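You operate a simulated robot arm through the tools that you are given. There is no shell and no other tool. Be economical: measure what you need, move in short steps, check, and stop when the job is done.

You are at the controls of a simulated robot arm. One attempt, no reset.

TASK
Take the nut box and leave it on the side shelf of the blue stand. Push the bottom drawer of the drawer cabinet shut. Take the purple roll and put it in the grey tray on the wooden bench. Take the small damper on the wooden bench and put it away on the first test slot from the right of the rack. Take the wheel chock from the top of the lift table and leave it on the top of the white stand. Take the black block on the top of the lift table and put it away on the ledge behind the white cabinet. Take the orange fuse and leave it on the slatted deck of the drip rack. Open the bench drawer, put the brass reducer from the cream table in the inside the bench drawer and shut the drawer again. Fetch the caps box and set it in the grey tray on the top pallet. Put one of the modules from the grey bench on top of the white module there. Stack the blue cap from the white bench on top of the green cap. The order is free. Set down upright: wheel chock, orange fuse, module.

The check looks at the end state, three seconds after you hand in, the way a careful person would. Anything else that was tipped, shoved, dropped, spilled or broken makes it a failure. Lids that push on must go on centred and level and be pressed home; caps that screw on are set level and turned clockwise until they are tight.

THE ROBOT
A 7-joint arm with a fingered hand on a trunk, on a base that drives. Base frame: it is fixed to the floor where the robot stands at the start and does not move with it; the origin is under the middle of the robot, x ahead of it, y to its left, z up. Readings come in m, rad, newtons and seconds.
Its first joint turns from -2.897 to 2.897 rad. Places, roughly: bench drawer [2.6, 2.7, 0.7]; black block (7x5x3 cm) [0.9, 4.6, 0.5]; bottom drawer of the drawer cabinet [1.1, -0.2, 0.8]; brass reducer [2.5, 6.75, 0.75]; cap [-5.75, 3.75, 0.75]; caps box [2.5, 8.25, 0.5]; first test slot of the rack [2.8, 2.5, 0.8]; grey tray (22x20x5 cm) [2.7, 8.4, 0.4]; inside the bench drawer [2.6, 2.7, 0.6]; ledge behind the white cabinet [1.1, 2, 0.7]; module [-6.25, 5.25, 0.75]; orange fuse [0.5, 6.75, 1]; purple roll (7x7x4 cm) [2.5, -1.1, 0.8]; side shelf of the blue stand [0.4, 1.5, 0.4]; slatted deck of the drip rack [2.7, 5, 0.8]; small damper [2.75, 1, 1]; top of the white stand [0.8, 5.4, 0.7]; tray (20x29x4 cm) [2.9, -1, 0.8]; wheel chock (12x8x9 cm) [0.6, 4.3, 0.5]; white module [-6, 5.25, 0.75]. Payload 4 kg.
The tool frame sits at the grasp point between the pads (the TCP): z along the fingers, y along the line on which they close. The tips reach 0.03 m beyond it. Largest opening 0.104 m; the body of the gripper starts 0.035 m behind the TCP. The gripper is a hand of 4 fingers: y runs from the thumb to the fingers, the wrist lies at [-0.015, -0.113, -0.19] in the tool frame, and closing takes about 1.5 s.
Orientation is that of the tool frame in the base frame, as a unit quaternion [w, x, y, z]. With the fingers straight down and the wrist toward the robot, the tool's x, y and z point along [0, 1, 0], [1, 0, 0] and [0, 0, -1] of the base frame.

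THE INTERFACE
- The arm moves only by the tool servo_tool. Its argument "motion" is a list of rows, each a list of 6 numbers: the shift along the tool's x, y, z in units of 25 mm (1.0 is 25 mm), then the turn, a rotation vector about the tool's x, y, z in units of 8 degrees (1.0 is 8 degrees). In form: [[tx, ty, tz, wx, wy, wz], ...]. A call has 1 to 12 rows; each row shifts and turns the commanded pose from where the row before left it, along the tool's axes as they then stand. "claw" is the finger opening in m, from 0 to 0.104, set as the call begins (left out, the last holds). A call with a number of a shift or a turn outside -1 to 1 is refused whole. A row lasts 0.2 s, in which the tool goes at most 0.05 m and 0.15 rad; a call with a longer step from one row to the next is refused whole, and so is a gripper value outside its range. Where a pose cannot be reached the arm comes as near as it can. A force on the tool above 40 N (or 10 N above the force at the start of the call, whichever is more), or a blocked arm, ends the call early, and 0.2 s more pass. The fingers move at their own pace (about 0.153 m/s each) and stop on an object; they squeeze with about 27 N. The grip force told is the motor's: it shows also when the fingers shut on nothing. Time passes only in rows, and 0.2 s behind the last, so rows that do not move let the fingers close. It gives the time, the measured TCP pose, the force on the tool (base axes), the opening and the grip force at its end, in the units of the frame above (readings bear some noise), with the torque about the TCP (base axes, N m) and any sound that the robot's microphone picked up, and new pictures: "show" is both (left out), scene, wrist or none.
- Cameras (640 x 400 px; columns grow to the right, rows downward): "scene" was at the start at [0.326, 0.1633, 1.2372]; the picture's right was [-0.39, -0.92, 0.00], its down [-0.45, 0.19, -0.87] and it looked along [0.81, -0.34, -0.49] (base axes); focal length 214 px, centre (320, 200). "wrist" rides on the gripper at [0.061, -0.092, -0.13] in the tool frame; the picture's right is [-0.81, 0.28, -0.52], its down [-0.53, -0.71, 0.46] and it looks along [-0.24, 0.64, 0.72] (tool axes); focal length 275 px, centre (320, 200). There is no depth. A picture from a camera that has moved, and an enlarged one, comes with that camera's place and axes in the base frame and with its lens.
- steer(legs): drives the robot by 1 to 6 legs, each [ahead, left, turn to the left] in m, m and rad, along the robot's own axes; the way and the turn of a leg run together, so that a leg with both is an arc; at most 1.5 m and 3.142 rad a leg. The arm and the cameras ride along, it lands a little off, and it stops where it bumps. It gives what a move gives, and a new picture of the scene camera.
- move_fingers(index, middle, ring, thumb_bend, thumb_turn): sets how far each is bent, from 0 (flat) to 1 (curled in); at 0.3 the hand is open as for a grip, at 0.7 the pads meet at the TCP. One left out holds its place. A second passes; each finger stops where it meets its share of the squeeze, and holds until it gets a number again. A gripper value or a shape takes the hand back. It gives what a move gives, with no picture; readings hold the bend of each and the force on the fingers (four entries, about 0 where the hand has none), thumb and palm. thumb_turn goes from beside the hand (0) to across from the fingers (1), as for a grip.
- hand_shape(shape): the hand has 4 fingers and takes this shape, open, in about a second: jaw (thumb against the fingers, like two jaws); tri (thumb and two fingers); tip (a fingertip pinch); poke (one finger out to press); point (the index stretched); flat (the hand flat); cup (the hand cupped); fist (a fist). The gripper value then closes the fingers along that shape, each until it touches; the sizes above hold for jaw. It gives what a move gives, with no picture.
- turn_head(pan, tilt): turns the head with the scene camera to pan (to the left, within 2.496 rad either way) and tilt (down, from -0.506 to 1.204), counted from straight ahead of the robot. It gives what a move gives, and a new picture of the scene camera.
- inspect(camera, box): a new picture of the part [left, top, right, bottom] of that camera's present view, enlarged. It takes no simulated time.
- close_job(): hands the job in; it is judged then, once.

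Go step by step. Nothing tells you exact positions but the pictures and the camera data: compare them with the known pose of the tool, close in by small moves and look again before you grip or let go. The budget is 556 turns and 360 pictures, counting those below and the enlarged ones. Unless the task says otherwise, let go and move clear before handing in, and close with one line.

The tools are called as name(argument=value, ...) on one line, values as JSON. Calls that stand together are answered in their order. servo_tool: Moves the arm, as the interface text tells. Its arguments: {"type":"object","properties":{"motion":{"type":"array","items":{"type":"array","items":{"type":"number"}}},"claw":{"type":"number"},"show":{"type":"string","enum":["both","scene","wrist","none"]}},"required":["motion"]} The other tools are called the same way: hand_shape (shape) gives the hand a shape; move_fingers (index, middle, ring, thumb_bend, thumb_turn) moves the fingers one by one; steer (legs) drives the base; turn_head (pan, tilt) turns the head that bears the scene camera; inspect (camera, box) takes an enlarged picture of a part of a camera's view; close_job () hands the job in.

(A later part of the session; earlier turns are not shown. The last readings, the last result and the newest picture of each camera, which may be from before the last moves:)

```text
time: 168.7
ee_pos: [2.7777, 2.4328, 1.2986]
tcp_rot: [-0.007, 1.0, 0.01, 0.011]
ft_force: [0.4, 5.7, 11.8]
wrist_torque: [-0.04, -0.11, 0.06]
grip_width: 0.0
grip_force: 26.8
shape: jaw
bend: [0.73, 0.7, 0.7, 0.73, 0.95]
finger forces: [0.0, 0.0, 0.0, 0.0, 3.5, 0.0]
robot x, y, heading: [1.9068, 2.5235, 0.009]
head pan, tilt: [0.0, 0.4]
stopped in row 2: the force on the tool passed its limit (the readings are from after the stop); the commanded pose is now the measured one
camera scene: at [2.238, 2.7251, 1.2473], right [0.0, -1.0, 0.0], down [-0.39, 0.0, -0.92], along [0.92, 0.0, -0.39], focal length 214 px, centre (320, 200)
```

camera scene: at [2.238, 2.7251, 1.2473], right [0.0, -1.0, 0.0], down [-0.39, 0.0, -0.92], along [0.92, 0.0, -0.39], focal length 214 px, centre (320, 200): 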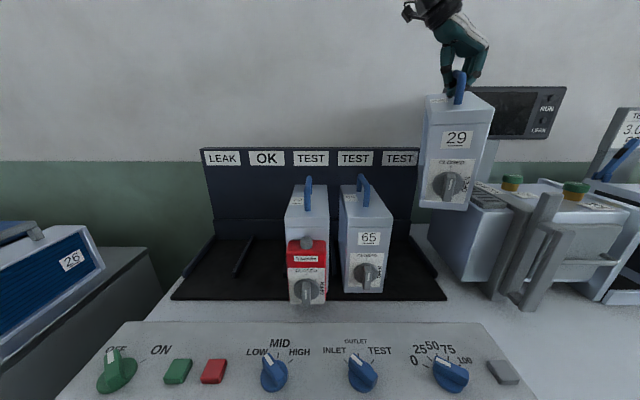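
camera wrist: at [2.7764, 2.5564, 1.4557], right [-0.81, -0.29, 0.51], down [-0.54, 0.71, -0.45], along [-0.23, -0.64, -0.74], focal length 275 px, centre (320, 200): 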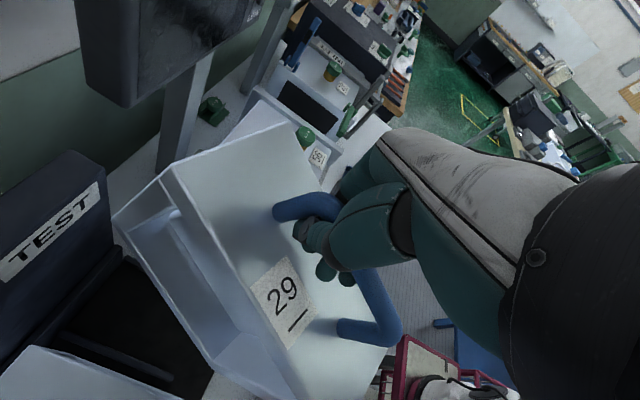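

Contact again although nothing should be below. I look with the wrist camera at this pose to find what it rests on.

servo_tool(motion=[[0, 0, 0, 0, 0, 0]], show="wrist")

turn_head(pan=-0.35, tilt=0.25)

inspect(camera="scene", box=[220, 60, 460, 260])

```text
time: 169.1
ee_pos: [2.7775, 2.432, 1.2981]
tcp_rot: [-0.007, 1.0, 0.01, 0.01]
ft_force: [1.3, 7.2, 19.1]
wrist_torque: [-0.01, -0.25, 0.08]
grip_width: 0.0002
grip_force: 26.8
shape: jaw
bend: [0.73, 0.7, 0.7, 0.73, 0.95]
finger forces: [0.1, 0.0, 0.1, 0.1, 34.6, 0.0]
robot x, y, heading: [1.8989, 2.5276, 0.004]
head pan, tilt: [0.0, 0.4]
camera wrist: at [2.8333, 2.5248, 1.4311], right [-0.82, -0.3, 0.5], down [-0.54, 0.71, -0.46], along [-0.22, -0.64, -0.74], focal length 275 px, centre (320, 200)
```

wrist: 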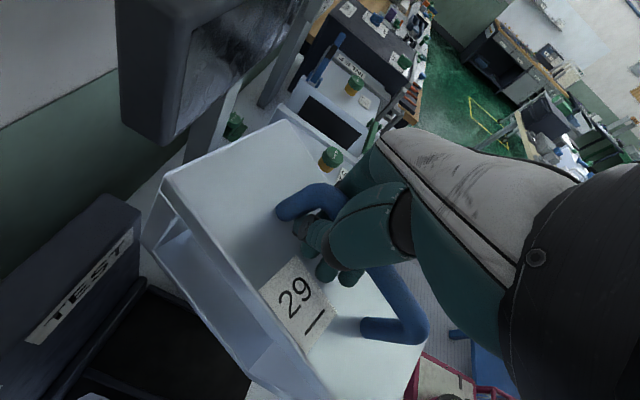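

```text
time: 169.9
ee_pos: [2.7773, 2.4331, 1.2996]
tcp_rot: [-0.007, 1.0, 0.01, 0.011]
ft_force: [4.0, 10.5, 26.7]
wrist_torque: [-0.02, -0.5, 0.21]
grip_width: 0.0
grip_force: 26.7
shape: jaw
bend: [0.73, 0.7, 0.7, 0.73, 0.95]
finger forces: [0.1, 0.0, 0.0, 0.1, 41.4, 0.0]
robot x, y, heading: [1.9023, 2.5249, 0.007]
head pan, tilt: [-0.351, 0.25]
camera scene: at [2.233, 2.6932, 1.2613], right [-0.34, -0.94, 0.0], down [-0.23, 0.08, -0.97], along [0.91, -0.33, -0.25], focal length 214 px, centre (320, 200)
```

scene: 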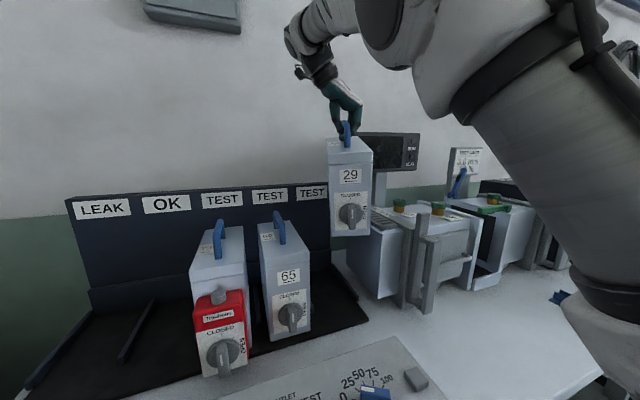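

```text
2.00 times, centred on (340, 160) of scene
camera zoom: at [2.233, 2.6932, 1.2613], right [-0.34, -0.94, 0.0], down [-0.23, 0.08, -0.97], along [0.91, -0.33, -0.25], focal length 429 px, centre (280, 280)
```

zoom: 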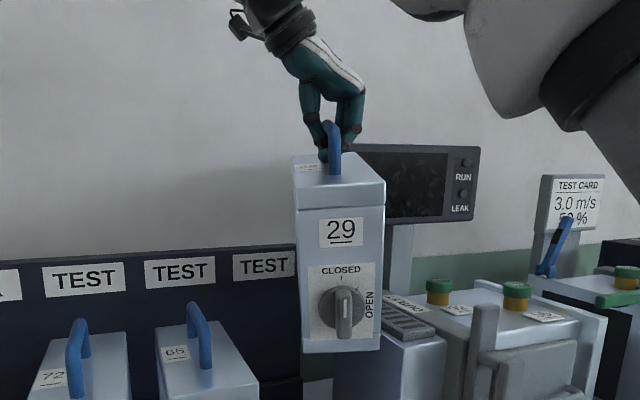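

The rear of the box (hanging nose-down) is resting on the backboard. I rise, pull back 8 cm, and level the box's pitch.

servo_tool(motion=[[0, 0, -1, 0, 0, 0], [0, 0, -1, 0, 0, 0], [-1, 0, 0, 0, 0, 0], [-1, -0.4, 0, 0, -0.6, 0], [-1, -0.4, 0, 0, -0.6, 0], [0, -0.4, 0, 0, -0.6, 0]], show="both")

```text
time: 171.3
ee_pos: [2.7022, 2.4578, 1.3497]
tcp_rot: [-0.007, 0.993, 0.009, -0.117]
ft_force: [1.1, -0.6, -10.8]
wrist_torque: [0.09, -0.1, 0.04]
grip_width: 0.0
grip_force: 26.7
shape: jaw
bend: [0.73, 0.7, 0.7, 0.72, 0.95]
finger forces: [1.1, 1.7, 2.8, 0.0, 4.9, 0.0]
robot x, y, heading: [1.9026, 2.5252, 0.004]
head pan, tilt: [-0.351, 0.25]
camera scene: at [2.234, 2.6923, 1.2611], right [-0.34, -0.94, 0.0], down [-0.23, 0.08, -0.97], along [0.91, -0.33, -0.25], focal length 214 px, centre (320, 200)
camera wrist: at [2.7891, 2.5519, 1.4621], right [-0.66, -0.3, 0.69], down [-0.64, 0.71, -0.31], along [-0.39, -0.64, -0.66], focal length 275 px, centre (320, 200)
```

scene: 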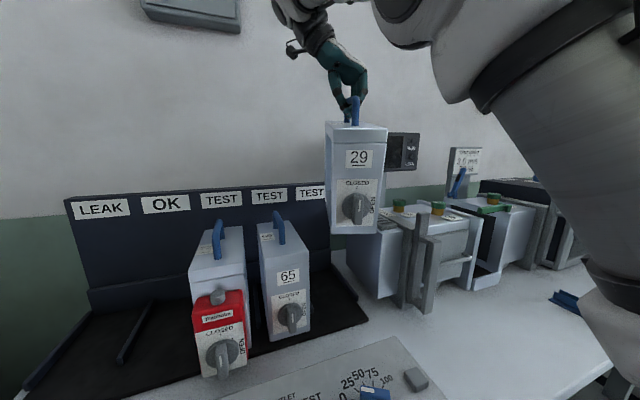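
wrist: 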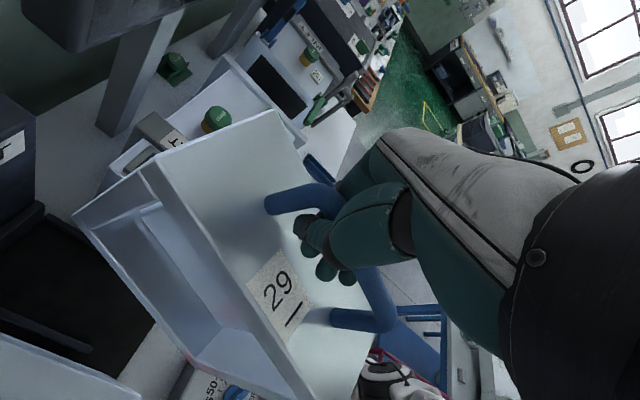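

The box is still about 13° nose-down and yawed ~25°. I rotate the hand to compensate and look again.

servo_tool(motion=[[0, 0, 0, 0, 0, -0.8], [0, 0, 0, 0, 0, -0.8], [0, 0, 0, 0, 0, -0.8], [0, 0, 0, 0, 0, -0.8], [0, 0, 0, 0, -0.8, 0], [0, 0, 0, 0, -0.8, 0]], show="both")

```text
time: 172.7
ee_pos: [2.7006, 2.4609, 1.3491]
tcp_rot: [-0.006, 0.948, 0.232, -0.218]
ft_force: [-0.5, -0.3, -8.2]
wrist_torque: [0.09, -0.18, 0.02]
grip_width: 0.0
grip_force: 26.6
shape: jaw
bend: [0.73, 0.7, 0.7, 0.72, 0.95]
finger forces: [1.5, 1.8, 3.7, 0.0, 6.3, 0.0]
robot x, y, heading: [1.9055, 2.5207, 0.003]
head pan, tilt: [-0.351, 0.25]
camera scene: at [2.2338, 2.6923, 1.2612], right [-0.34, -0.94, 0.0], down [-0.23, 0.08, -0.97], along [0.91, -0.33, -0.25], focal length 214 px, centre (320, 200)
camera wrist: at [2.7636, 2.5811, 1.4515], right [-0.31, -0.56, 0.77], down [-0.93, 0.36, -0.11], along [-0.22, -0.75, -0.63], focal length 275 px, centre (320, 200)
```

scene: 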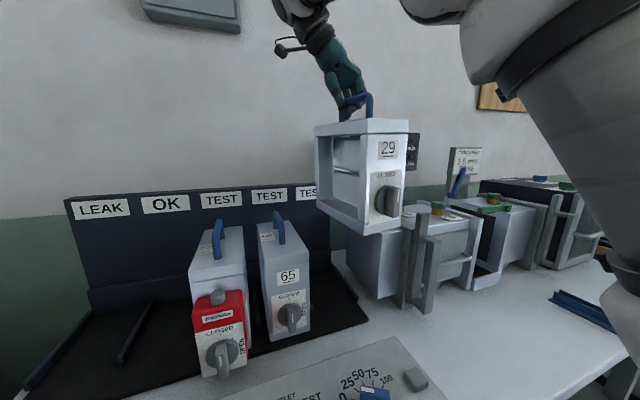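
wrist: 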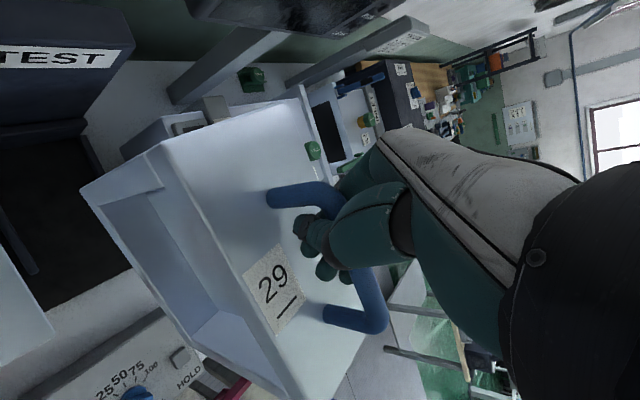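

Yaw is about right now, still slightly nose-down. I trim the pitch and lower in front of the slot.

servo_tool(motion=[[0, 0, 0, 0, -0.7, 0]], show="none")

turn_head(pan=-0.1, tilt=0.4)

```text
time: 173.1
ee_pos: [2.7003, 2.4587, 1.3475]
tcp_rot: [0.006, 0.936, 0.232, -0.266]
ft_force: [0.3, 0.0, -8.9]
wrist_torque: [0.1, -0.15, -0.03]
grip_width: 0.0001
grip_force: 27.0
shape: jaw
bend: [0.73, 0.7, 0.7, 0.72, 0.95]
finger forces: [2.6, 1.5, 4.0, 0.1, 4.8, 0.1]
robot x, y, heading: [1.9046, 2.5219, 0.002]
head pan, tilt: [-0.351, 0.25]
```

```text
time: 173.9
ee_pos: [2.7002, 2.4581, 1.3484]
tcp_rot: [0.005, 0.936, 0.232, -0.264]
ft_force: [-0.9, 0.8, -10.5]
wrist_torque: [0.12, -0.23, 0.0]
grip_width: 0.0
grip_force: 27.1
shape: jaw
bend: [0.73, 0.7, 0.7, 0.72, 0.95]
finger forces: [2.5, 2.1, 6.0, 0.1, 4.0, 0.1]
robot x, y, heading: [1.9027, 2.5273, 0.008]
head pan, tilt: [-0.099, 0.4]
camera scene: at [2.2385, 2.7153, 1.2471], right [-0.1, -1.0, 0.0], down [-0.39, 0.04, -0.92], along [0.92, -0.09, -0.39], focal length 214 px, centre (320, 200)
```

scene: 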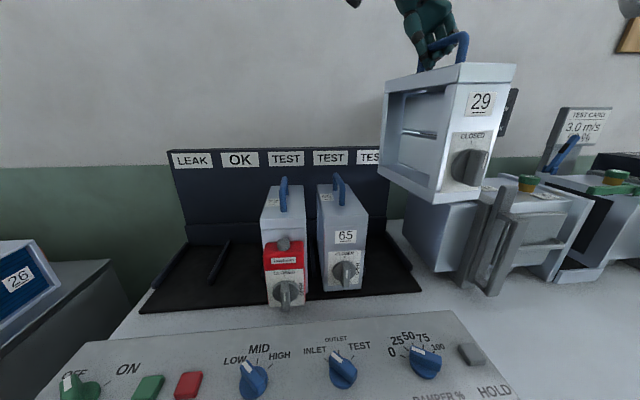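

Box width is about 9.5 cm; its centre is near [2.70, 2.43] with ~11° yaw. I correct yaw and sideways position and lower it.

servo_tool(motion=[[0.26, -0.54, -0.08, 0.34, 0.08, 0.59], [0.26, -0.54, -0.08, 0.34, 0.08, 0.59], [0.44, 0.1, 0.765, 0, 0, 0], [0.44, 0.1, 0.765, 0, 0, 0], [0.44, 0.1, 0.765, 0, 0, 0], [0.44, 0.1, 0.765, 0, 0, 0], [0.44, 0.1, 0.765, 0, 0, 0], [0.44, 0.1, 0.765, 0, 0, 0], [0.44, 0.1, 0.765, 0, 0, 0]], show="both")

```text
time: 175.9
ee_pos: [2.6721, 2.4723, 1.1941]
tcp_rot: [-0.008, 0.946, 0.171, -0.274]
ft_force: [0.1, -0.6, -9.8]
wrist_torque: [0.07, -0.13, 0.01]
grip_width: 0.0003
grip_force: 26.9
shape: jaw
bend: [0.73, 0.7, 0.7, 0.72, 0.95]
finger forces: [3.2, 1.5, 4.5, 0.0, 5.6, 0.0]
out of reach, approached as far as the arm can: row 1, 2
robot x, y, heading: [1.9049, 2.5291, 0.008]
head pan, tilt: [-0.099, 0.4]
camera scene: at [2.2383, 2.7154, 1.2471], right [-0.09, -1.0, 0.0], down [-0.39, 0.04, -0.92], along [0.92, -0.09, -0.39], focal length 214 px, centre (320, 200)
camera wrist: at [2.759, 2.5901, 1.2829], right [-0.28, -0.48, 0.83], down [-0.89, 0.46, -0.03], along [-0.37, -0.74, -0.56], focal length 275 px, centre (320, 200)
```

scene: 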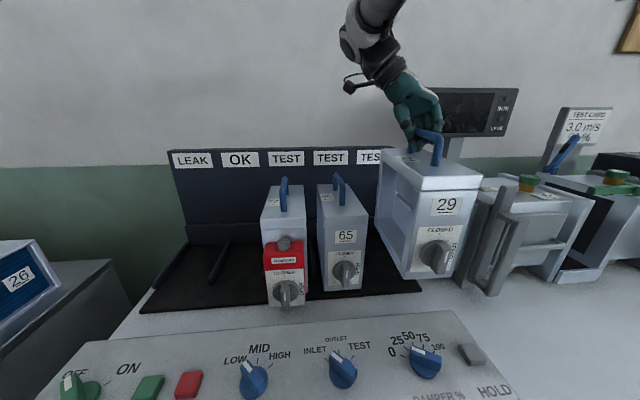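
wrist: 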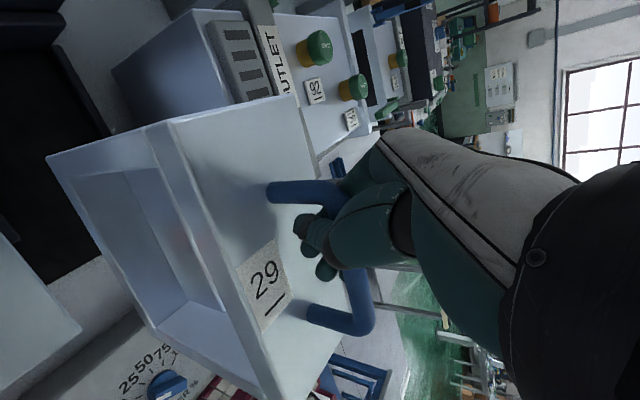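

I shift 3 cm left and 6.5 cm forward, then lower until it touches.

servo_tool(motion=[[0.82, -0.1, -0.48, 0, 0, 0], [0.82, -0.1, -0.48, 0, 0, 0], [0.82, -0.1, -0.48, 0, 0, 0], [0.41, 0.09, 0.68, 0, 0, 0], [0.41, 0.09, 0.68, 0, 0, 0]], show="both")

```text
time: 177.1
ee_pos: [2.7373, 2.5031, 1.1535]
tcp_rot: [-0.008, 0.946, 0.171, -0.275]
ft_force: [1.1, -0.6, -9.6]
wrist_torque: [0.04, -0.22, 0.02]
grip_width: 0.0002
grip_force: 26.8
shape: jaw
bend: [0.73, 0.7, 0.7, 0.72, 0.95]
finger forces: [4.2, 2.1, 4.6, 0.0, 7.5, 0.0]
robot x, y, heading: [1.9025, 2.5251, -0.001]
head pan, tilt: [-0.099, 0.4]
camera scene: at [2.2384, 2.7153, 1.2471], right [-0.1, -1.0, 0.0], down [-0.39, 0.04, -0.92], along [0.92, -0.09, -0.39], focal length 214 px, centre (320, 200)
camera wrist: at [2.8238, 2.62, 1.2432], right [-0.28, -0.48, 0.83], down [-0.89, 0.46, -0.03], along [-0.37, -0.74, -0.56], focal length 275 px, centre (320, 200)
```

scene: 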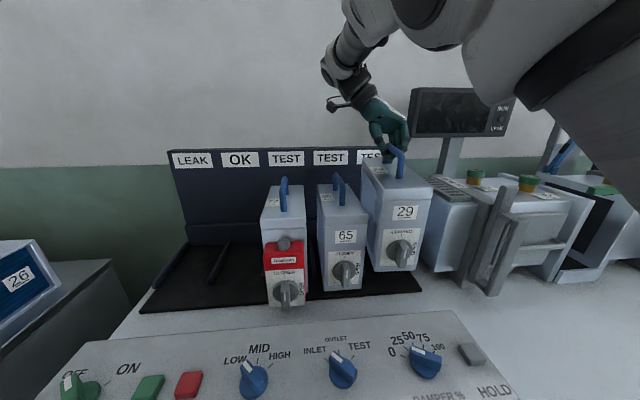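
wrist: 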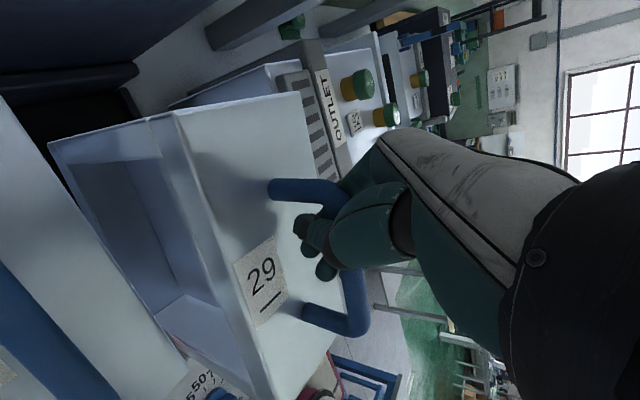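

Close to damper 65 on the left; I shift 2 cm right, then lower to contact.

servo_tool(motion=[[-0.26, 0.75, 0.06, 0, 0, 0], [0.3, 0.07, 0.5, 0, 0, 0], [0.3, 0.07, 0.5, 0, 0, 0], [0.3, 0.07, 0.5, 0, 0, 0], [0.3, 0.07, 0.5, 0, 0, 0]], show="scene")

```text
time: 178.3
ee_pos: [2.737, 2.48, 1.0941]
tcp_rot: [-0.009, 0.946, 0.171, -0.275]
ft_force: [-0.6, 0.3, -9.8]
wrist_torque: [0.03, -0.15, -0.01]
grip_width: 0.0002
grip_force: 27.2
shape: jaw
bend: [0.73, 0.7, 0.7, 0.72, 0.95]
finger forces: [4.6, 1.9, 3.6, 0.0, 8.8, 0.0]
robot x, y, heading: [1.9065, 2.526, 0.006]
head pan, tilt: [-0.099, 0.4]
camera scene: at [2.2384, 2.7154, 1.2471], right [-0.1, -1.0, 0.0], down [-0.39, 0.04, -0.92], along [0.92, -0.09, -0.39], focal length 214 px, centre (320, 200)
```

scene: 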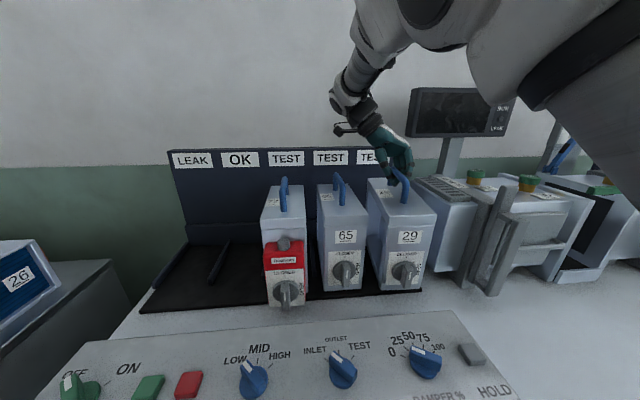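

Nearly down, well aligned with the slot. I lower the last bit in small steps.

servo_tool(motion=[[0.12, 0.03, 0.2, 0, 0, 0], [0.12, 0.03, 0.2, 0, 0, 0], [0.12, 0.03, 0.2, 0, 0, 0], [0.12, 0.03, 0.2, 0, 0, 0]], show="scene")

```text
time: 179.3
ee_pos: [2.7359, 2.4812, 1.072]
tcp_rot: [-0.01, 0.946, 0.171, -0.276]
ft_force: [1.6, -0.2, -4.8]
wrist_torque: [0.0, 0.05, 0.04]
grip_width: 0.0
grip_force: 26.6
shape: jaw
bend: [0.73, 0.7, 0.7, 0.72, 0.95]
finger forces: [4.3, 0.1, 1.4, 0.1, 6.9, 0.1]
robot x, y, heading: [1.9042, 2.5221, 0.004]
head pan, tilt: [-0.099, 0.4]
camera scene: at [2.2384, 2.7154, 1.2471], right [-0.1, -1.0, 0.0], down [-0.39, 0.04, -0.92], along [0.92, -0.09, -0.39], focal length 214 px, centre (320, 200)
```

scene: 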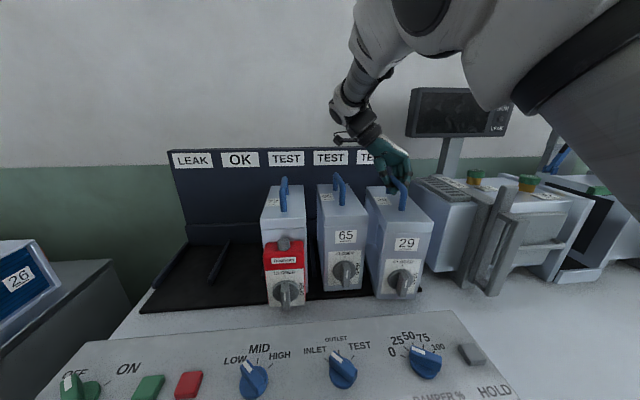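

The front edge touches at the tray's lip; I lift slightly, move 3.5 cm further in and set down again.

servo_tool(motion=[[-0.41, -0.09, -0.68, 0, 0, 0], [0.55, 0.22, -0.36, 0, 0, 0], [0.55, 0.22, -0.36, 0, 0, 0], [0.3, 0.07, 0.5, 0, 0, 0], [0.2, 0.05, 0.35, 0, 0, 0], [0.12, 0.03, 0.2, 0, 0, 0]], show="scene")

```text
time: 180.7
ee_pos: [2.7715, 2.4805, 1.0635]
tcp_rot: [-0.008, 0.947, 0.17, -0.273]
ft_force: [1.6, 2.0, 20.8]
wrist_torque: [0.07, -0.24, 0.03]
grip_width: 0.0
grip_force: 26.5
shape: jaw
bend: [0.73, 0.7, 0.7, 0.73, 0.96]
finger forces: [1.8, 0.0, 0.1, 0.1, 46.4, 0.0]
robot x, y, heading: [1.9003, 2.5206, 0.01]
head pan, tilt: [-0.099, 0.4]
camera scene: at [2.2375, 2.7156, 1.2474], right [-0.09, -1.0, 0.0], down [-0.39, 0.04, -0.92], along [0.92, -0.09, -0.39], focal length 214 px, centre (320, 200)
```

scene: 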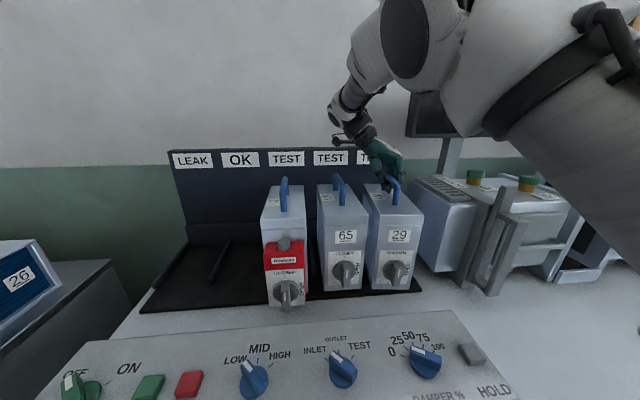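

It stands inside the slot. I release and rise straight up.

servo_tool(motion=[[-0.04, -0.01, -0.07, 0, 0, 0], [0, 0, 0, 0, 0, 0], [0, 0, 0, 0, 0, 0], [0, 0, 0, 0, 0, 0], [0, 0, 0, 0, 0, 0], [0, 0, 0, 0, 0, 0]], claw=0.08, show="wrist")

```text
time: 182.1
ee_pos: [2.7692, 2.4813, 1.0654]
tcp_rot: [-0.009, 0.946, 0.171, -0.275]
ft_force: [-0.2, 3.6, 29.9]
wrist_torque: [-0.87, 0.03, -0.04]
grip_width: 0.0744
grip_force: 0.0
shape: jaw
bend: [0.74, 0.35, 0.32, 0.53, 0.99]
finger forces: [30.3, 0.0, 0.1, 0.1, 0.0, 0.0]
robot x, y, heading: [1.9044, 2.5224, 0.006]
head pan, tilt: [-0.099, 0.4]
camera wrist: at [2.8569, 2.5992, 1.1529], right [-0.28, -0.48, 0.83], down [-0.89, 0.46, -0.03], along [-0.36, -0.74, -0.56], focal length 275 px, centre (320, 200)
```

wrist: 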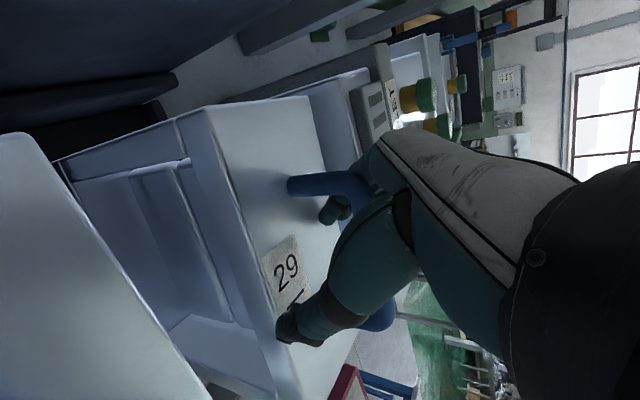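

The index finger seems caught at the handle. I open it separately.

move_fingers(index=0.3, middle=0.3, ring=0.3, thumb_bend=0.3)

inspect(camera="wrist", box=[240, 130, 440, 360])

```text
time: 183.1
ee_pos: [2.7703, 2.4821, 1.0622]
tcp_rot: [-0.008, 0.946, 0.17, -0.275]
ft_force: [-1.1, 3.4, 10.9]
wrist_torque: [-0.14, 0.04, -0.03]
grip_width: 0.0669
grip_force: 5.5
shape: fingers
bend: [0.76, 0.3, 0.3, 0.3, 0.99]
finger forces: [11.2, 0.0, 0.0, 0.0, 0.1, 0.1]
robot x, y, heading: [1.904, 2.5256, 0.001]
head pan, tilt: [-0.099, 0.4]
```

```text
1.74 times, centred on (340, 245) of wrist
camera zoom: at [2.8573, 2.5994, 1.1515], right [-0.28, -0.49, 0.83], down [-0.89, 0.46, -0.03], along [-0.37, -0.74, -0.56], focal length 479 px, centre (285, 122)
```

zoom: 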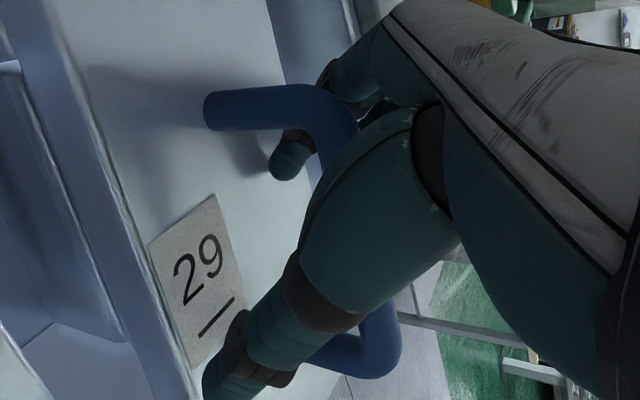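

The index tip is curled under the bar from the right side. I move the hand to the right a little while opening the index to pull it out.

servo_tool(motion=[[-0.2, 0.56, 0.05, 0, 0, 0], [-0.2, 0.56, 0.05, 0, 0, 0]], show="none")

move_fingers(index=0.3)

inspect(camera="wrist", box=[200, 100, 440, 360])

```text
time: 183.7
ee_pos: [2.7703, 2.4518, 1.0646]
tcp_rot: [-0.009, 0.947, 0.171, -0.273]
ft_force: [-3.5, 1.5, 17.5]
wrist_torque: [-0.41, 0.15, -0.1]
grip_width: 0.0717
grip_force: 8.7
shape: fingers
bend: [0.75, 0.3, 0.3, 0.3, 0.99]
finger forces: [17.0, 0.1, 0.1, 0.0, 0.0, 0.1]
robot x, y, heading: [1.9025, 2.5236, 0.005]
head pan, tilt: [-0.099, 0.4]
```

```text
time: 184.7
ee_pos: [2.7703, 2.4519, 1.0613]
tcp_rot: [-0.009, 0.946, 0.17, -0.275]
ft_force: [-1.4, 1.8, 3.0]
wrist_torque: [-0.13, -0.06, 0.0]
grip_width: 0.1022
grip_force: 1.3
shape: fingers
bend: [0.31, 0.3, 0.3, 0.3, 0.99]
finger forces: [2.3, 0.0, 0.1, 0.0, 0.1, 0.0]
robot x, y, heading: [1.9047, 2.5225, 0.005]
head pan, tilt: [-0.099, 0.4]
```

```text
1.54 times, centred on (320, 230) of wrist
camera zoom: at [2.8583, 2.5698, 1.1504], right [-0.28, -0.49, 0.83], down [-0.89, 0.46, -0.03], along [-0.37, -0.74, -0.56], focal length 424 px, centre (320, 154)
```

zoom: 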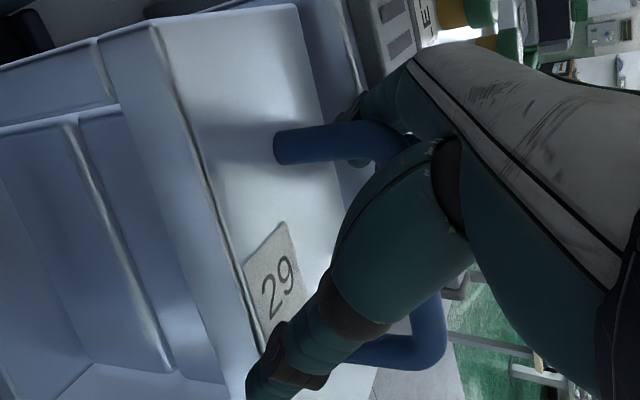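

The index is free now (opened). I rise straight up and check the damper.

servo_tool(motion=[[-0.25, -0.05, -0.42, 0, 0, 0], [-0.25, -0.05, -0.42, 0, 0, 0], [-0.41, -0.09, -0.68, 0, 0, 0], [-0.41, -0.09, -0.68, 0, 0, 0], [-0.41, -0.09, -0.68, 0, 0, 0], [-0.41, -0.09, -0.68, 0, 0, 0], [-0.41, -0.09, -0.68, 0, 0, 0], [-0.41, -0.09, -0.68, 0, 0, 0]], show="both")

```text
time: 186.5
ee_pos: [2.7714, 2.4501, 1.2074]
tcp_rot: [-0.008, 0.946, 0.17, -0.274]
ft_force: [-1.7, -1.1, -0.2]
wrist_torque: [0.0, -0.01, 0.04]
grip_width: 0.1031
grip_force: 0.1
shape: fingers
bend: [0.3, 0.3, 0.3, 0.3, 0.99]
finger forces: [0.1, 0.1, 0.0, 0.0, 0.1, 0.0]
robot x, y, heading: [1.9079, 2.5253, 0.007]
head pan, tilt: [-0.099, 0.4]
camera scene: at [2.2382, 2.7154, 1.2472], right [-0.09, -1.0, 0.0], down [-0.39, 0.04, -0.92], along [0.92, -0.09, -0.39], focal length 214 px, centre (320, 200)
camera wrist: at [2.8584, 2.5683, 1.2956], right [-0.28, -0.48, 0.83], down [-0.89, 0.46, -0.03], along [-0.37, -0.74, -0.56], focal length 275 px, centre (320, 200)
```

scene: 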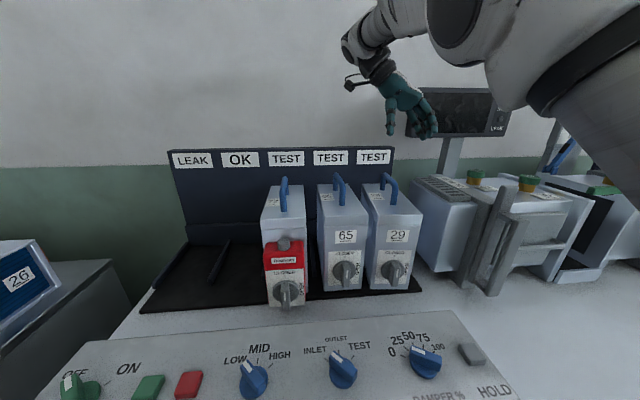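
wrist: 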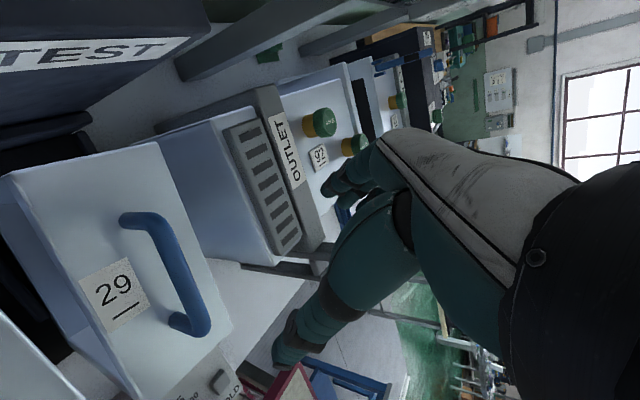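

The damper stands centred in the rightmost TEST slot. I retract the arm and level the hand.

servo_tool(motion=[[-0.8, -0.32, 0.3, 0, 0, 0], [-0.8, -0.32, 0.3, 0, 0, 0], [-0.8, -0.32, 0.3, 0, 0, 0], [-0.8, -0.32, 0.3, 0, 0, 0], [0, 0, 0, 0, 0.85, 0], [0, 0, 0, 0, 0.85, 0], [0, 0, 0, 0, 0.85, 0], [0, 0, 0, 0, 0.85, 0], [0, 0, 0, 0, 0.7, 0]], claw=0.104, show="none")

steer(legs=[[-0.02, -1.4, 0], [0, -0.17, 0]])

turn_head(pan=0.2, tilt=0.5)

```text
time: 188.5
ee_pos: [2.6822, 2.4526, 1.2259]
tcp_rot: [-0.056, 0.985, 0.162, 0.005]
ft_force: [0.0, 0.1, -0.8]
wrist_torque: [0.02, 0.0, -0.02]
grip_width: 0.1038
grip_force: 0.1
shape: jaw
bend: [0.3, 0.3, 0.3, 0.3, 0.98]
finger forces: [0.1, 0.0, 0.0, 0.0, 0.0, 0.0]
robot x, y, heading: [1.9032, 2.5269, 0.003]
head pan, tilt: [-0.099, 0.4]
```

```text
time: 196.8
ee_pos: [2.6614, 0.8229, 1.2267]
tcp_rot: [-0.056, 0.986, 0.157, 0.005]
ft_force: [-0.6, 0.5, 0.0]
wrist_torque: [-0.01, -0.02, 0.05]
grip_width: 0.1039
grip_force: 0.2
shape: jaw
bend: [0.3, 0.3, 0.3, 0.3, 0.98]
finger forces: [0.1, 0.0, 0.0, 0.0, 0.0, 0.0]
robot x, y, heading: [1.887, 0.9049, -0.01]
head pan, tilt: [-0.099, 0.4]
camera scene: at [2.22, 1.0912, 1.2472], right [-0.1, -0.99, 0.0], down [-0.39, 0.04, -0.92], along [0.92, -0.1, -0.39], focal length 214 px, centre (320, 200)
```

scene: 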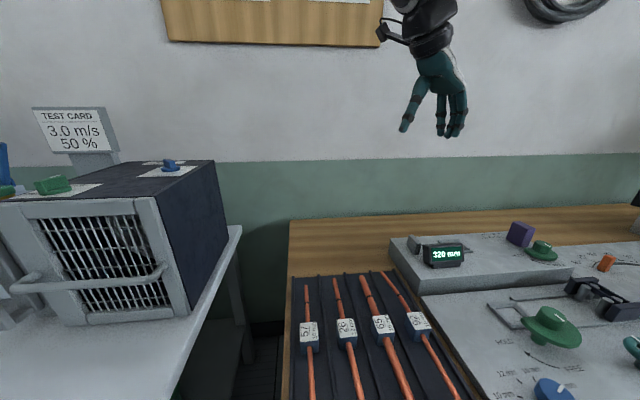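

```text
time: 197.6
ee_pos: [2.6624, 0.8231, 1.2268]
tcp_rot: [-0.057, 0.986, 0.156, 0.005]
ft_force: [-0.6, 0.7, -1.2]
wrist_torque: [0.0, 0.0, -0.01]
grip_width: 0.104
grip_force: 0.0
shape: jaw
bend: [0.3, 0.3, 0.3, 0.3, 0.98]
finger forces: [0.0, 0.1, 0.0, 0.0, 0.0, 0.1]
robot x, y, heading: [1.8825, 0.9056, -0.006]
head pan, tilt: [0.201, 0.499]
camera scene: at [2.2171, 1.1185, 1.2381], right [0.19, -0.98, 0.0], down [-0.47, -0.09, -0.88], along [0.86, 0.17, -0.48], focal length 214 px, centre (320, 200)
```

scene: 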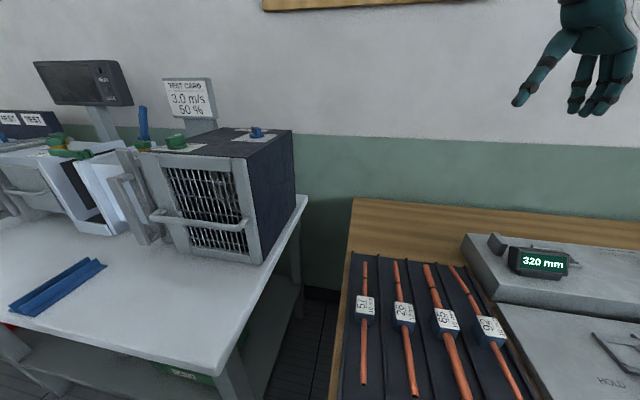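

The green lever on the middle tester, upright before, now lies flat: the damper must have swept it. I go there and look closely to set it back.

steer(legs=[[-0.05, 0.9, 0.006]])

turn_head(pan=0.0, tilt=0.4)

inspect(camera="scene", box=[180, 100, 480, 300])

```text
time: 202.3
ee_pos: [2.6141, 1.7257, 1.2259]
tcp_rot: [-0.056, 0.986, 0.159, 0.004]
ft_force: [-0.4, -0.4, -0.5]
wrist_torque: [-0.01, -0.02, 0.01]
grip_width: 0.1039
grip_force: 0.0
shape: jaw
bend: [0.3, 0.3, 0.3, 0.3, 0.98]
finger forces: [0.1, 0.1, 0.0, 0.0, 0.0, 0.0]
robot x, y, heading: [1.8361, 1.8023, -0.002]
head pan, tilt: [0.201, 0.499]
camera scene: at [2.168, 2.0174, 1.2381], right [0.2, -0.98, 0.0], down [-0.47, -0.1, -0.88], along [0.86, 0.18, -0.48], focal length 214 px, centre (320, 200)
```

scene: 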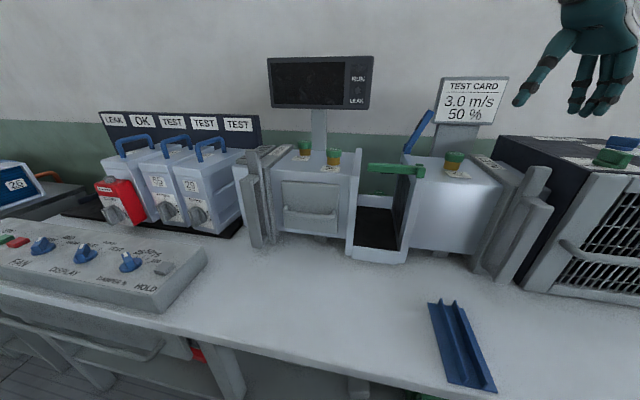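

```text
time: 203.0
ee_pos: [2.6137, 1.7251, 1.2261]
tcp_rot: [-0.056, 0.985, 0.16, 0.004]
ft_force: [1.0, -0.2, 0.3]
wrist_torque: [0.01, 0.01, 0.01]
grip_width: 0.104
grip_force: 0.0
shape: jaw
bend: [0.3, 0.3, 0.3, 0.3, 0.98]
finger forces: [0.1, 0.1, 0.0, 0.0, 0.0, 0.1]
robot x, y, heading: [1.8374, 1.7981, 0.0]
head pan, tilt: [0.0, 0.4]
camera scene: at [2.1714, 1.9993, 1.2472], right [0.0, -1.0, 0.0], down [-0.39, 0.0, -0.92], along [0.92, 0.0, -0.39], focal length 214 px, centre (320, 200)
```

scene: 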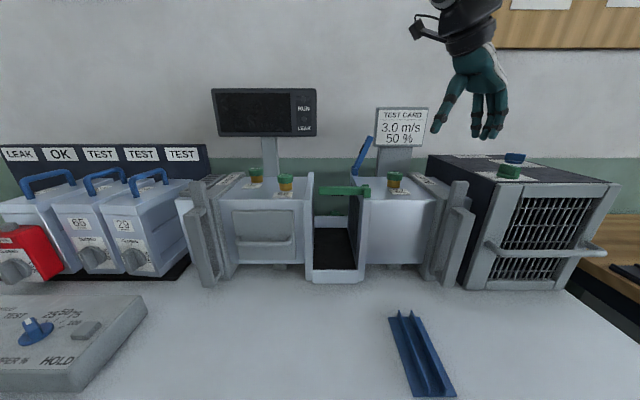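

```text
2.00 times, centred on (330, 200) of scene
camera zoom: at [2.1714, 1.9993, 1.2472], right [0.0, -1.0, 0.0], down [-0.39, 0.0, -0.92], along [0.92, 0.0, -0.39], focal length 429 px, centre (300, 200)
```

zoom: 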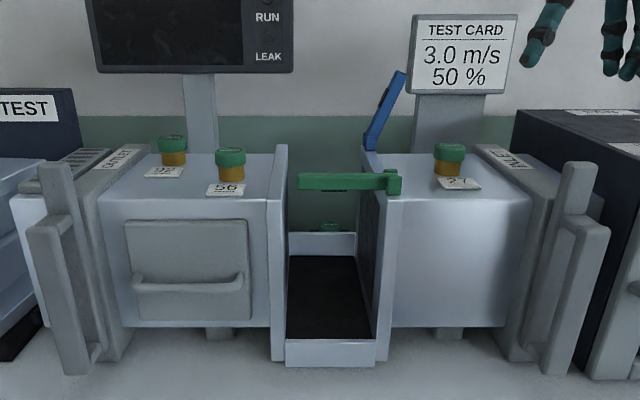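

The green lever now lies across the bay: pivot ≈[2.667, 1.882, 1.06], tip ≈[2.667, 2.0, 1.06]; it should stand up like the blue one. I turn the hand forward to pinch it near its tip.

servo_tool(motion=[[0, 0, -0.5, -0.4, 0, 0], [0, 0, -0.5, -0.4, 0, 0], [0, 0, 0, 0, 0, -1], [0, 0, 0, 0, 0, -1], [0, 0, 0, 0, 0, -1], [0, 0, 0, 0, 0, -1], [0, 0, 0, 0, 0, -1], [0, 0, 0, 0, 0, -1], [0, 0, 0, 0, 0, -1], [0, 0, 0, 0, 0, -1], [0, 0, 0, 0, 0, -0.95]], show="none")

servo_tool(motion=[[1, 0, 0, 0, 0, 0], [1, 0, 0, 0, 0, 0], [1, 0, 0, 0, 0, 0], [1, 0, 0, 0, 0, 0], [1, 0, 0, 0, 0, 0], [1, 0.2, 0, 0, 0, 0], [1, 0.5, 0, 0, 0, 0], [1, 0.5, 0, 0, 0, 0], [1, 0.5, 0, 0, 0, 0], [0.6, 0.4, 0, 0, 0, 0]], show="both")

```text
time: 205.4
ee_pos: [2.6138, 1.7226, 1.2507]
tcp_rot: [0.007, 0.707, 0.707, 0.013]
ft_force: [-0.3, 0.6, 0.3]
wrist_torque: [-0.05, 0.05, 0.02]
grip_width: 0.1036
grip_force: 0.1
shape: jaw
bend: [0.3, 0.3, 0.3, 0.3, 0.98]
finger forces: [0.0, 0.0, 0.1, 0.0, 0.0, 0.0]
robot x, y, heading: [1.8338, 1.8001, 0.001]
head pan, tilt: [0.0, 0.4]
```

```text
time: 207.6
ee_pos: [2.6671, 1.9645, 1.2534]
tcp_rot: [0.006, 0.708, 0.706, 0.011]
ft_force: [-0.6, -0.6, 0.0]
wrist_torque: [-0.01, 0.0, 0.0]
grip_width: 0.104
grip_force: 0.1
shape: jaw
bend: [0.3, 0.3, 0.3, 0.3, 0.98]
finger forces: [0.1, 0.0, 0.1, 0.0, 0.2, 0.0]
robot x, y, heading: [1.8349, 1.8004, 0.001]
head pan, tilt: [0.0, 0.4]
camera scene: at [2.1714, 1.9991, 1.2472], right [0.0, -1.0, 0.0], down [-0.39, 0.0, -0.92], along [0.92, 0.0, -0.39], focal length 214 px, centre (320, 200)
camera wrist: at [2.5729, 2.0258, 1.3816], right [0.26, -0.81, 0.52], down [-0.7, -0.53, -0.48], along [0.66, -0.24, -0.71], focal length 275 px, centre (320, 200)
```

scene: 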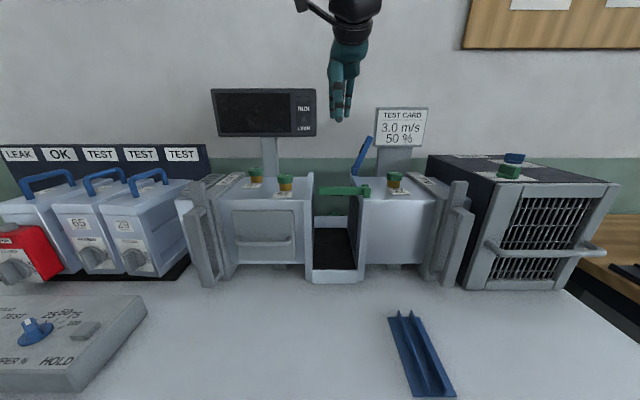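
wrist: 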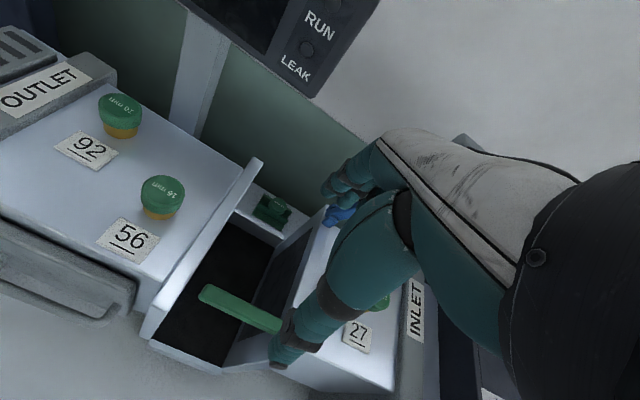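

I see the lever clearly at x≈2.675, z≈1.04. I descend towards it.

servo_tool(motion=[[0, 0.3, 0.8, 0, 0, 0], [0, 0, 0.9, 0, 0, 0], [0, 0, 0.9, 0, 0, 0], [0, 0, 0.9, 0, 0, 0], [0, 0, 0.9, 0, 0, 0], [0, 0, 0.8, 0, 0, 0], [0, 0, 0.8, 0, 0, 0]], show="both")

```text
time: 209.2
ee_pos: [2.6785, 1.9634, 1.1051]
tcp_rot: [0.006, 0.707, 0.707, 0.011]
ft_force: [0.2, -0.3, 0.5]
wrist_torque: [0.02, 0.0, 0.0]
grip_width: 0.1041
grip_force: 0.1
shape: jaw
bend: [0.3, 0.3, 0.3, 0.3, 0.98]
finger forces: [0.0, 0.1, 0.0, 0.0, 0.1, 0.0]
robot x, y, heading: [1.8319, 1.8032, -0.001]
head pan, tilt: [0.0, 0.4]
camera scene: at [2.1714, 1.9992, 1.2472], right [0.0, -1.0, 0.0], down [-0.39, 0.0, -0.92], along [0.92, 0.0, -0.39], focal length 214 px, centre (320, 200)
camera wrist: at [2.5838, 2.0262, 1.2337], right [0.26, -0.81, 0.52], down [-0.7, -0.53, -0.48], along [0.66, -0.24, -0.71], focal length 275 px, centre (320, 200)
```

scene: 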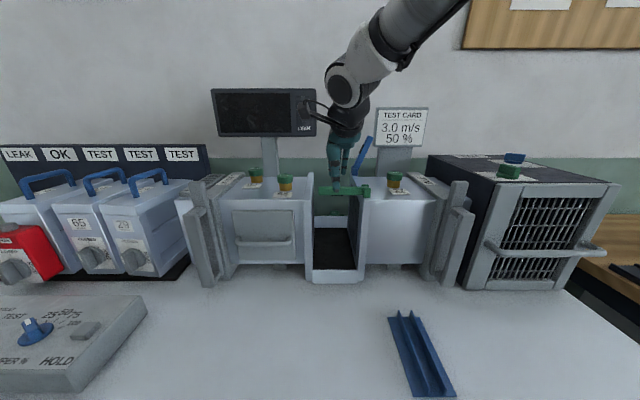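
wrist: 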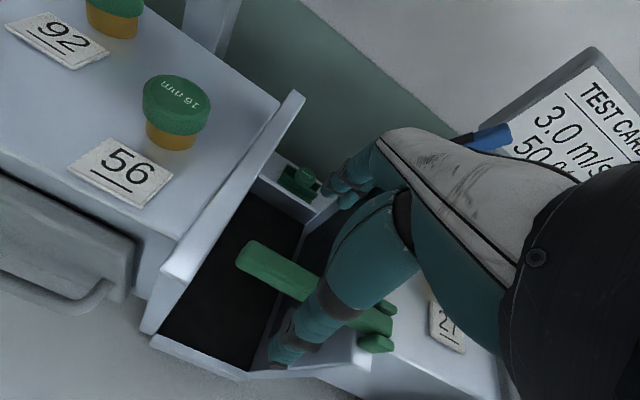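

servo_tool(motion=[[0, 0, 0.8, 0, 0, 0], [0, 0, 0.8, 0, 0, 0], [0, 0, 0.7, 0, 0, 0]], show="wrist")

```text
time: 210.0
ee_pos: [2.6809, 1.9647, 1.0457]
tcp_rot: [0.006, 0.708, 0.706, 0.013]
ft_force: [0.2, 0.0, 1.1]
wrist_torque: [0.03, -0.01, 0.02]
grip_width: 0.1039
grip_force: 0.1
shape: jaw
bend: [0.3, 0.3, 0.3, 0.3, 0.98]
finger forces: [0.0, 0.0, 0.0, 0.1, 0.1, 0.1]
robot x, y, heading: [1.8382, 1.7988, -0.0]
head pan, tilt: [0.0, 0.4]
camera wrist: at [2.5861, 2.0253, 1.1747], right [0.26, -0.81, 0.52], down [-0.7, -0.53, -0.48], along [0.66, -0.24, -0.71], focal length 275 px, centre (320, 200)
```

wrist: 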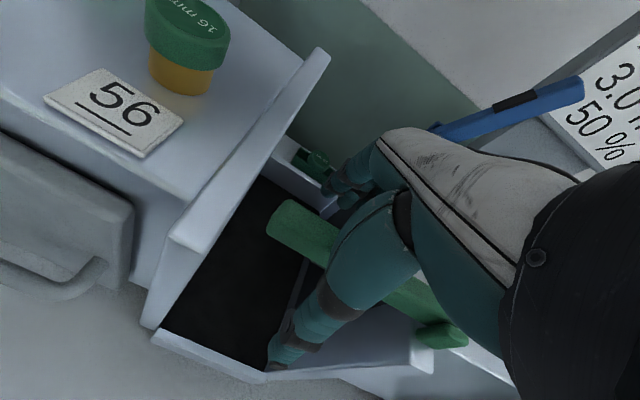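

The lever lies between thumb and fingers. I close on it.

servo_tool(motion=[[0, 0, 0, 0, 0, 0], [0, 0, 0, 0, 0, 0], [0, 0, 0, 0, 0, 0], [0, 0, 0, 0, 0, 0], [0, 0, 0, 0, 0, 0], [0, 0, 0, 0, 0, 0], [0, 0, 0, 0, 0, 0], [0, 0, 0, 0, 0, 0]], claw=0.0, show="wrist")

```text
time: 211.8
ee_pos: [2.6806, 1.9632, 1.0468]
tcp_rot: [0.005, 0.708, 0.706, 0.011]
ft_force: [-17.9, 1.9, -3.1]
wrist_torque: [0.02, -0.19, -0.03]
grip_width: 0.0096
grip_force: 27.3
shape: jaw
bend: [0.7, 0.7, 0.7, 0.78, 1.0]
finger forces: [0.1, 0.1, 0.0, 0.1, 18.0, 0.0]
robot x, y, heading: [1.8339, 1.7999, -0.003]
head pan, tilt: [0.0, 0.4]
camera wrist: at [2.5851, 2.0259, 1.1751], right [0.26, -0.81, 0.52], down [-0.7, -0.53, -0.48], along [0.66, -0.24, -0.71], focal length 275 px, centre (320, 200)
```

wrist: 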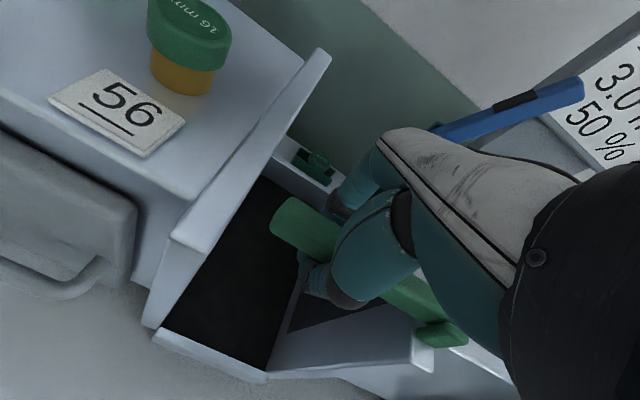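

The thumb holds it against the curled fingers. I lift along the lever's arc, first 40°.

servo_tool(motion=[[-0.05, 0, -0.61, 0, 0, 0], [-0.16, 0, -0.59, 0, 0, 0], [-0.26, 0, -0.56, 0, 0, 0], [-0.35, 0, -0.5, 0, 0, 0]], show="both")

```text
time: 212.8
ee_pos: [2.6777, 1.9426, 1.1036]
tcp_rot: [0.006, 0.707, 0.707, 0.012]
ft_force: [-5.8, 4.7, -5.0]
wrist_torque: [0.43, -0.44, 0.13]
grip_width: 0.0084
grip_force: 26.8
shape: jaw
bend: [0.7, 0.7, 0.7, 0.79, 1.0]
finger forces: [0.1, 0.0, 4.8, 0.0, 16.6, 0.1]
robot x, y, heading: [1.8384, 1.8016, -0.006]
head pan, tilt: [0.0, 0.4]
camera scene: at [2.1715, 1.9996, 1.2472], right [0.0, -1.0, 0.0], down [-0.39, 0.0, -0.92], along [0.92, 0.0, -0.39], focal length 214 px, centre (320, 200)
camera wrist: at [2.5836, 2.0048, 1.2319], right [0.26, -0.81, 0.52], down [-0.7, -0.53, -0.48], along [0.66, -0.24, -0.71], focal length 275 px, centre (320, 200)
```

scene: 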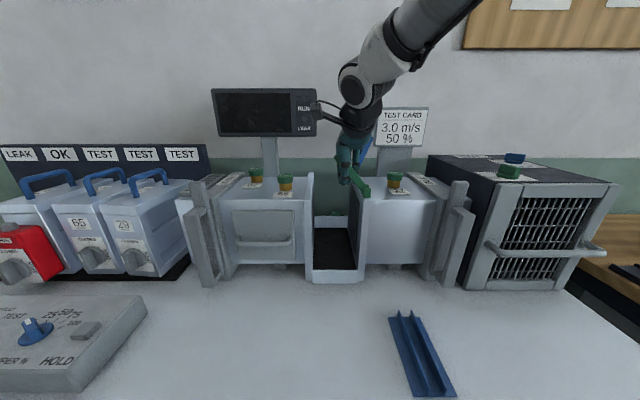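
wrist: 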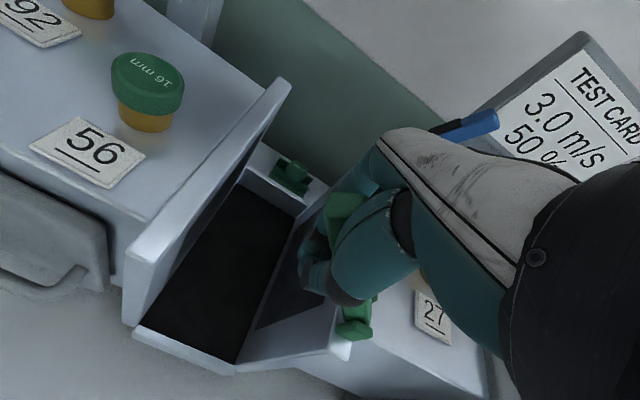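

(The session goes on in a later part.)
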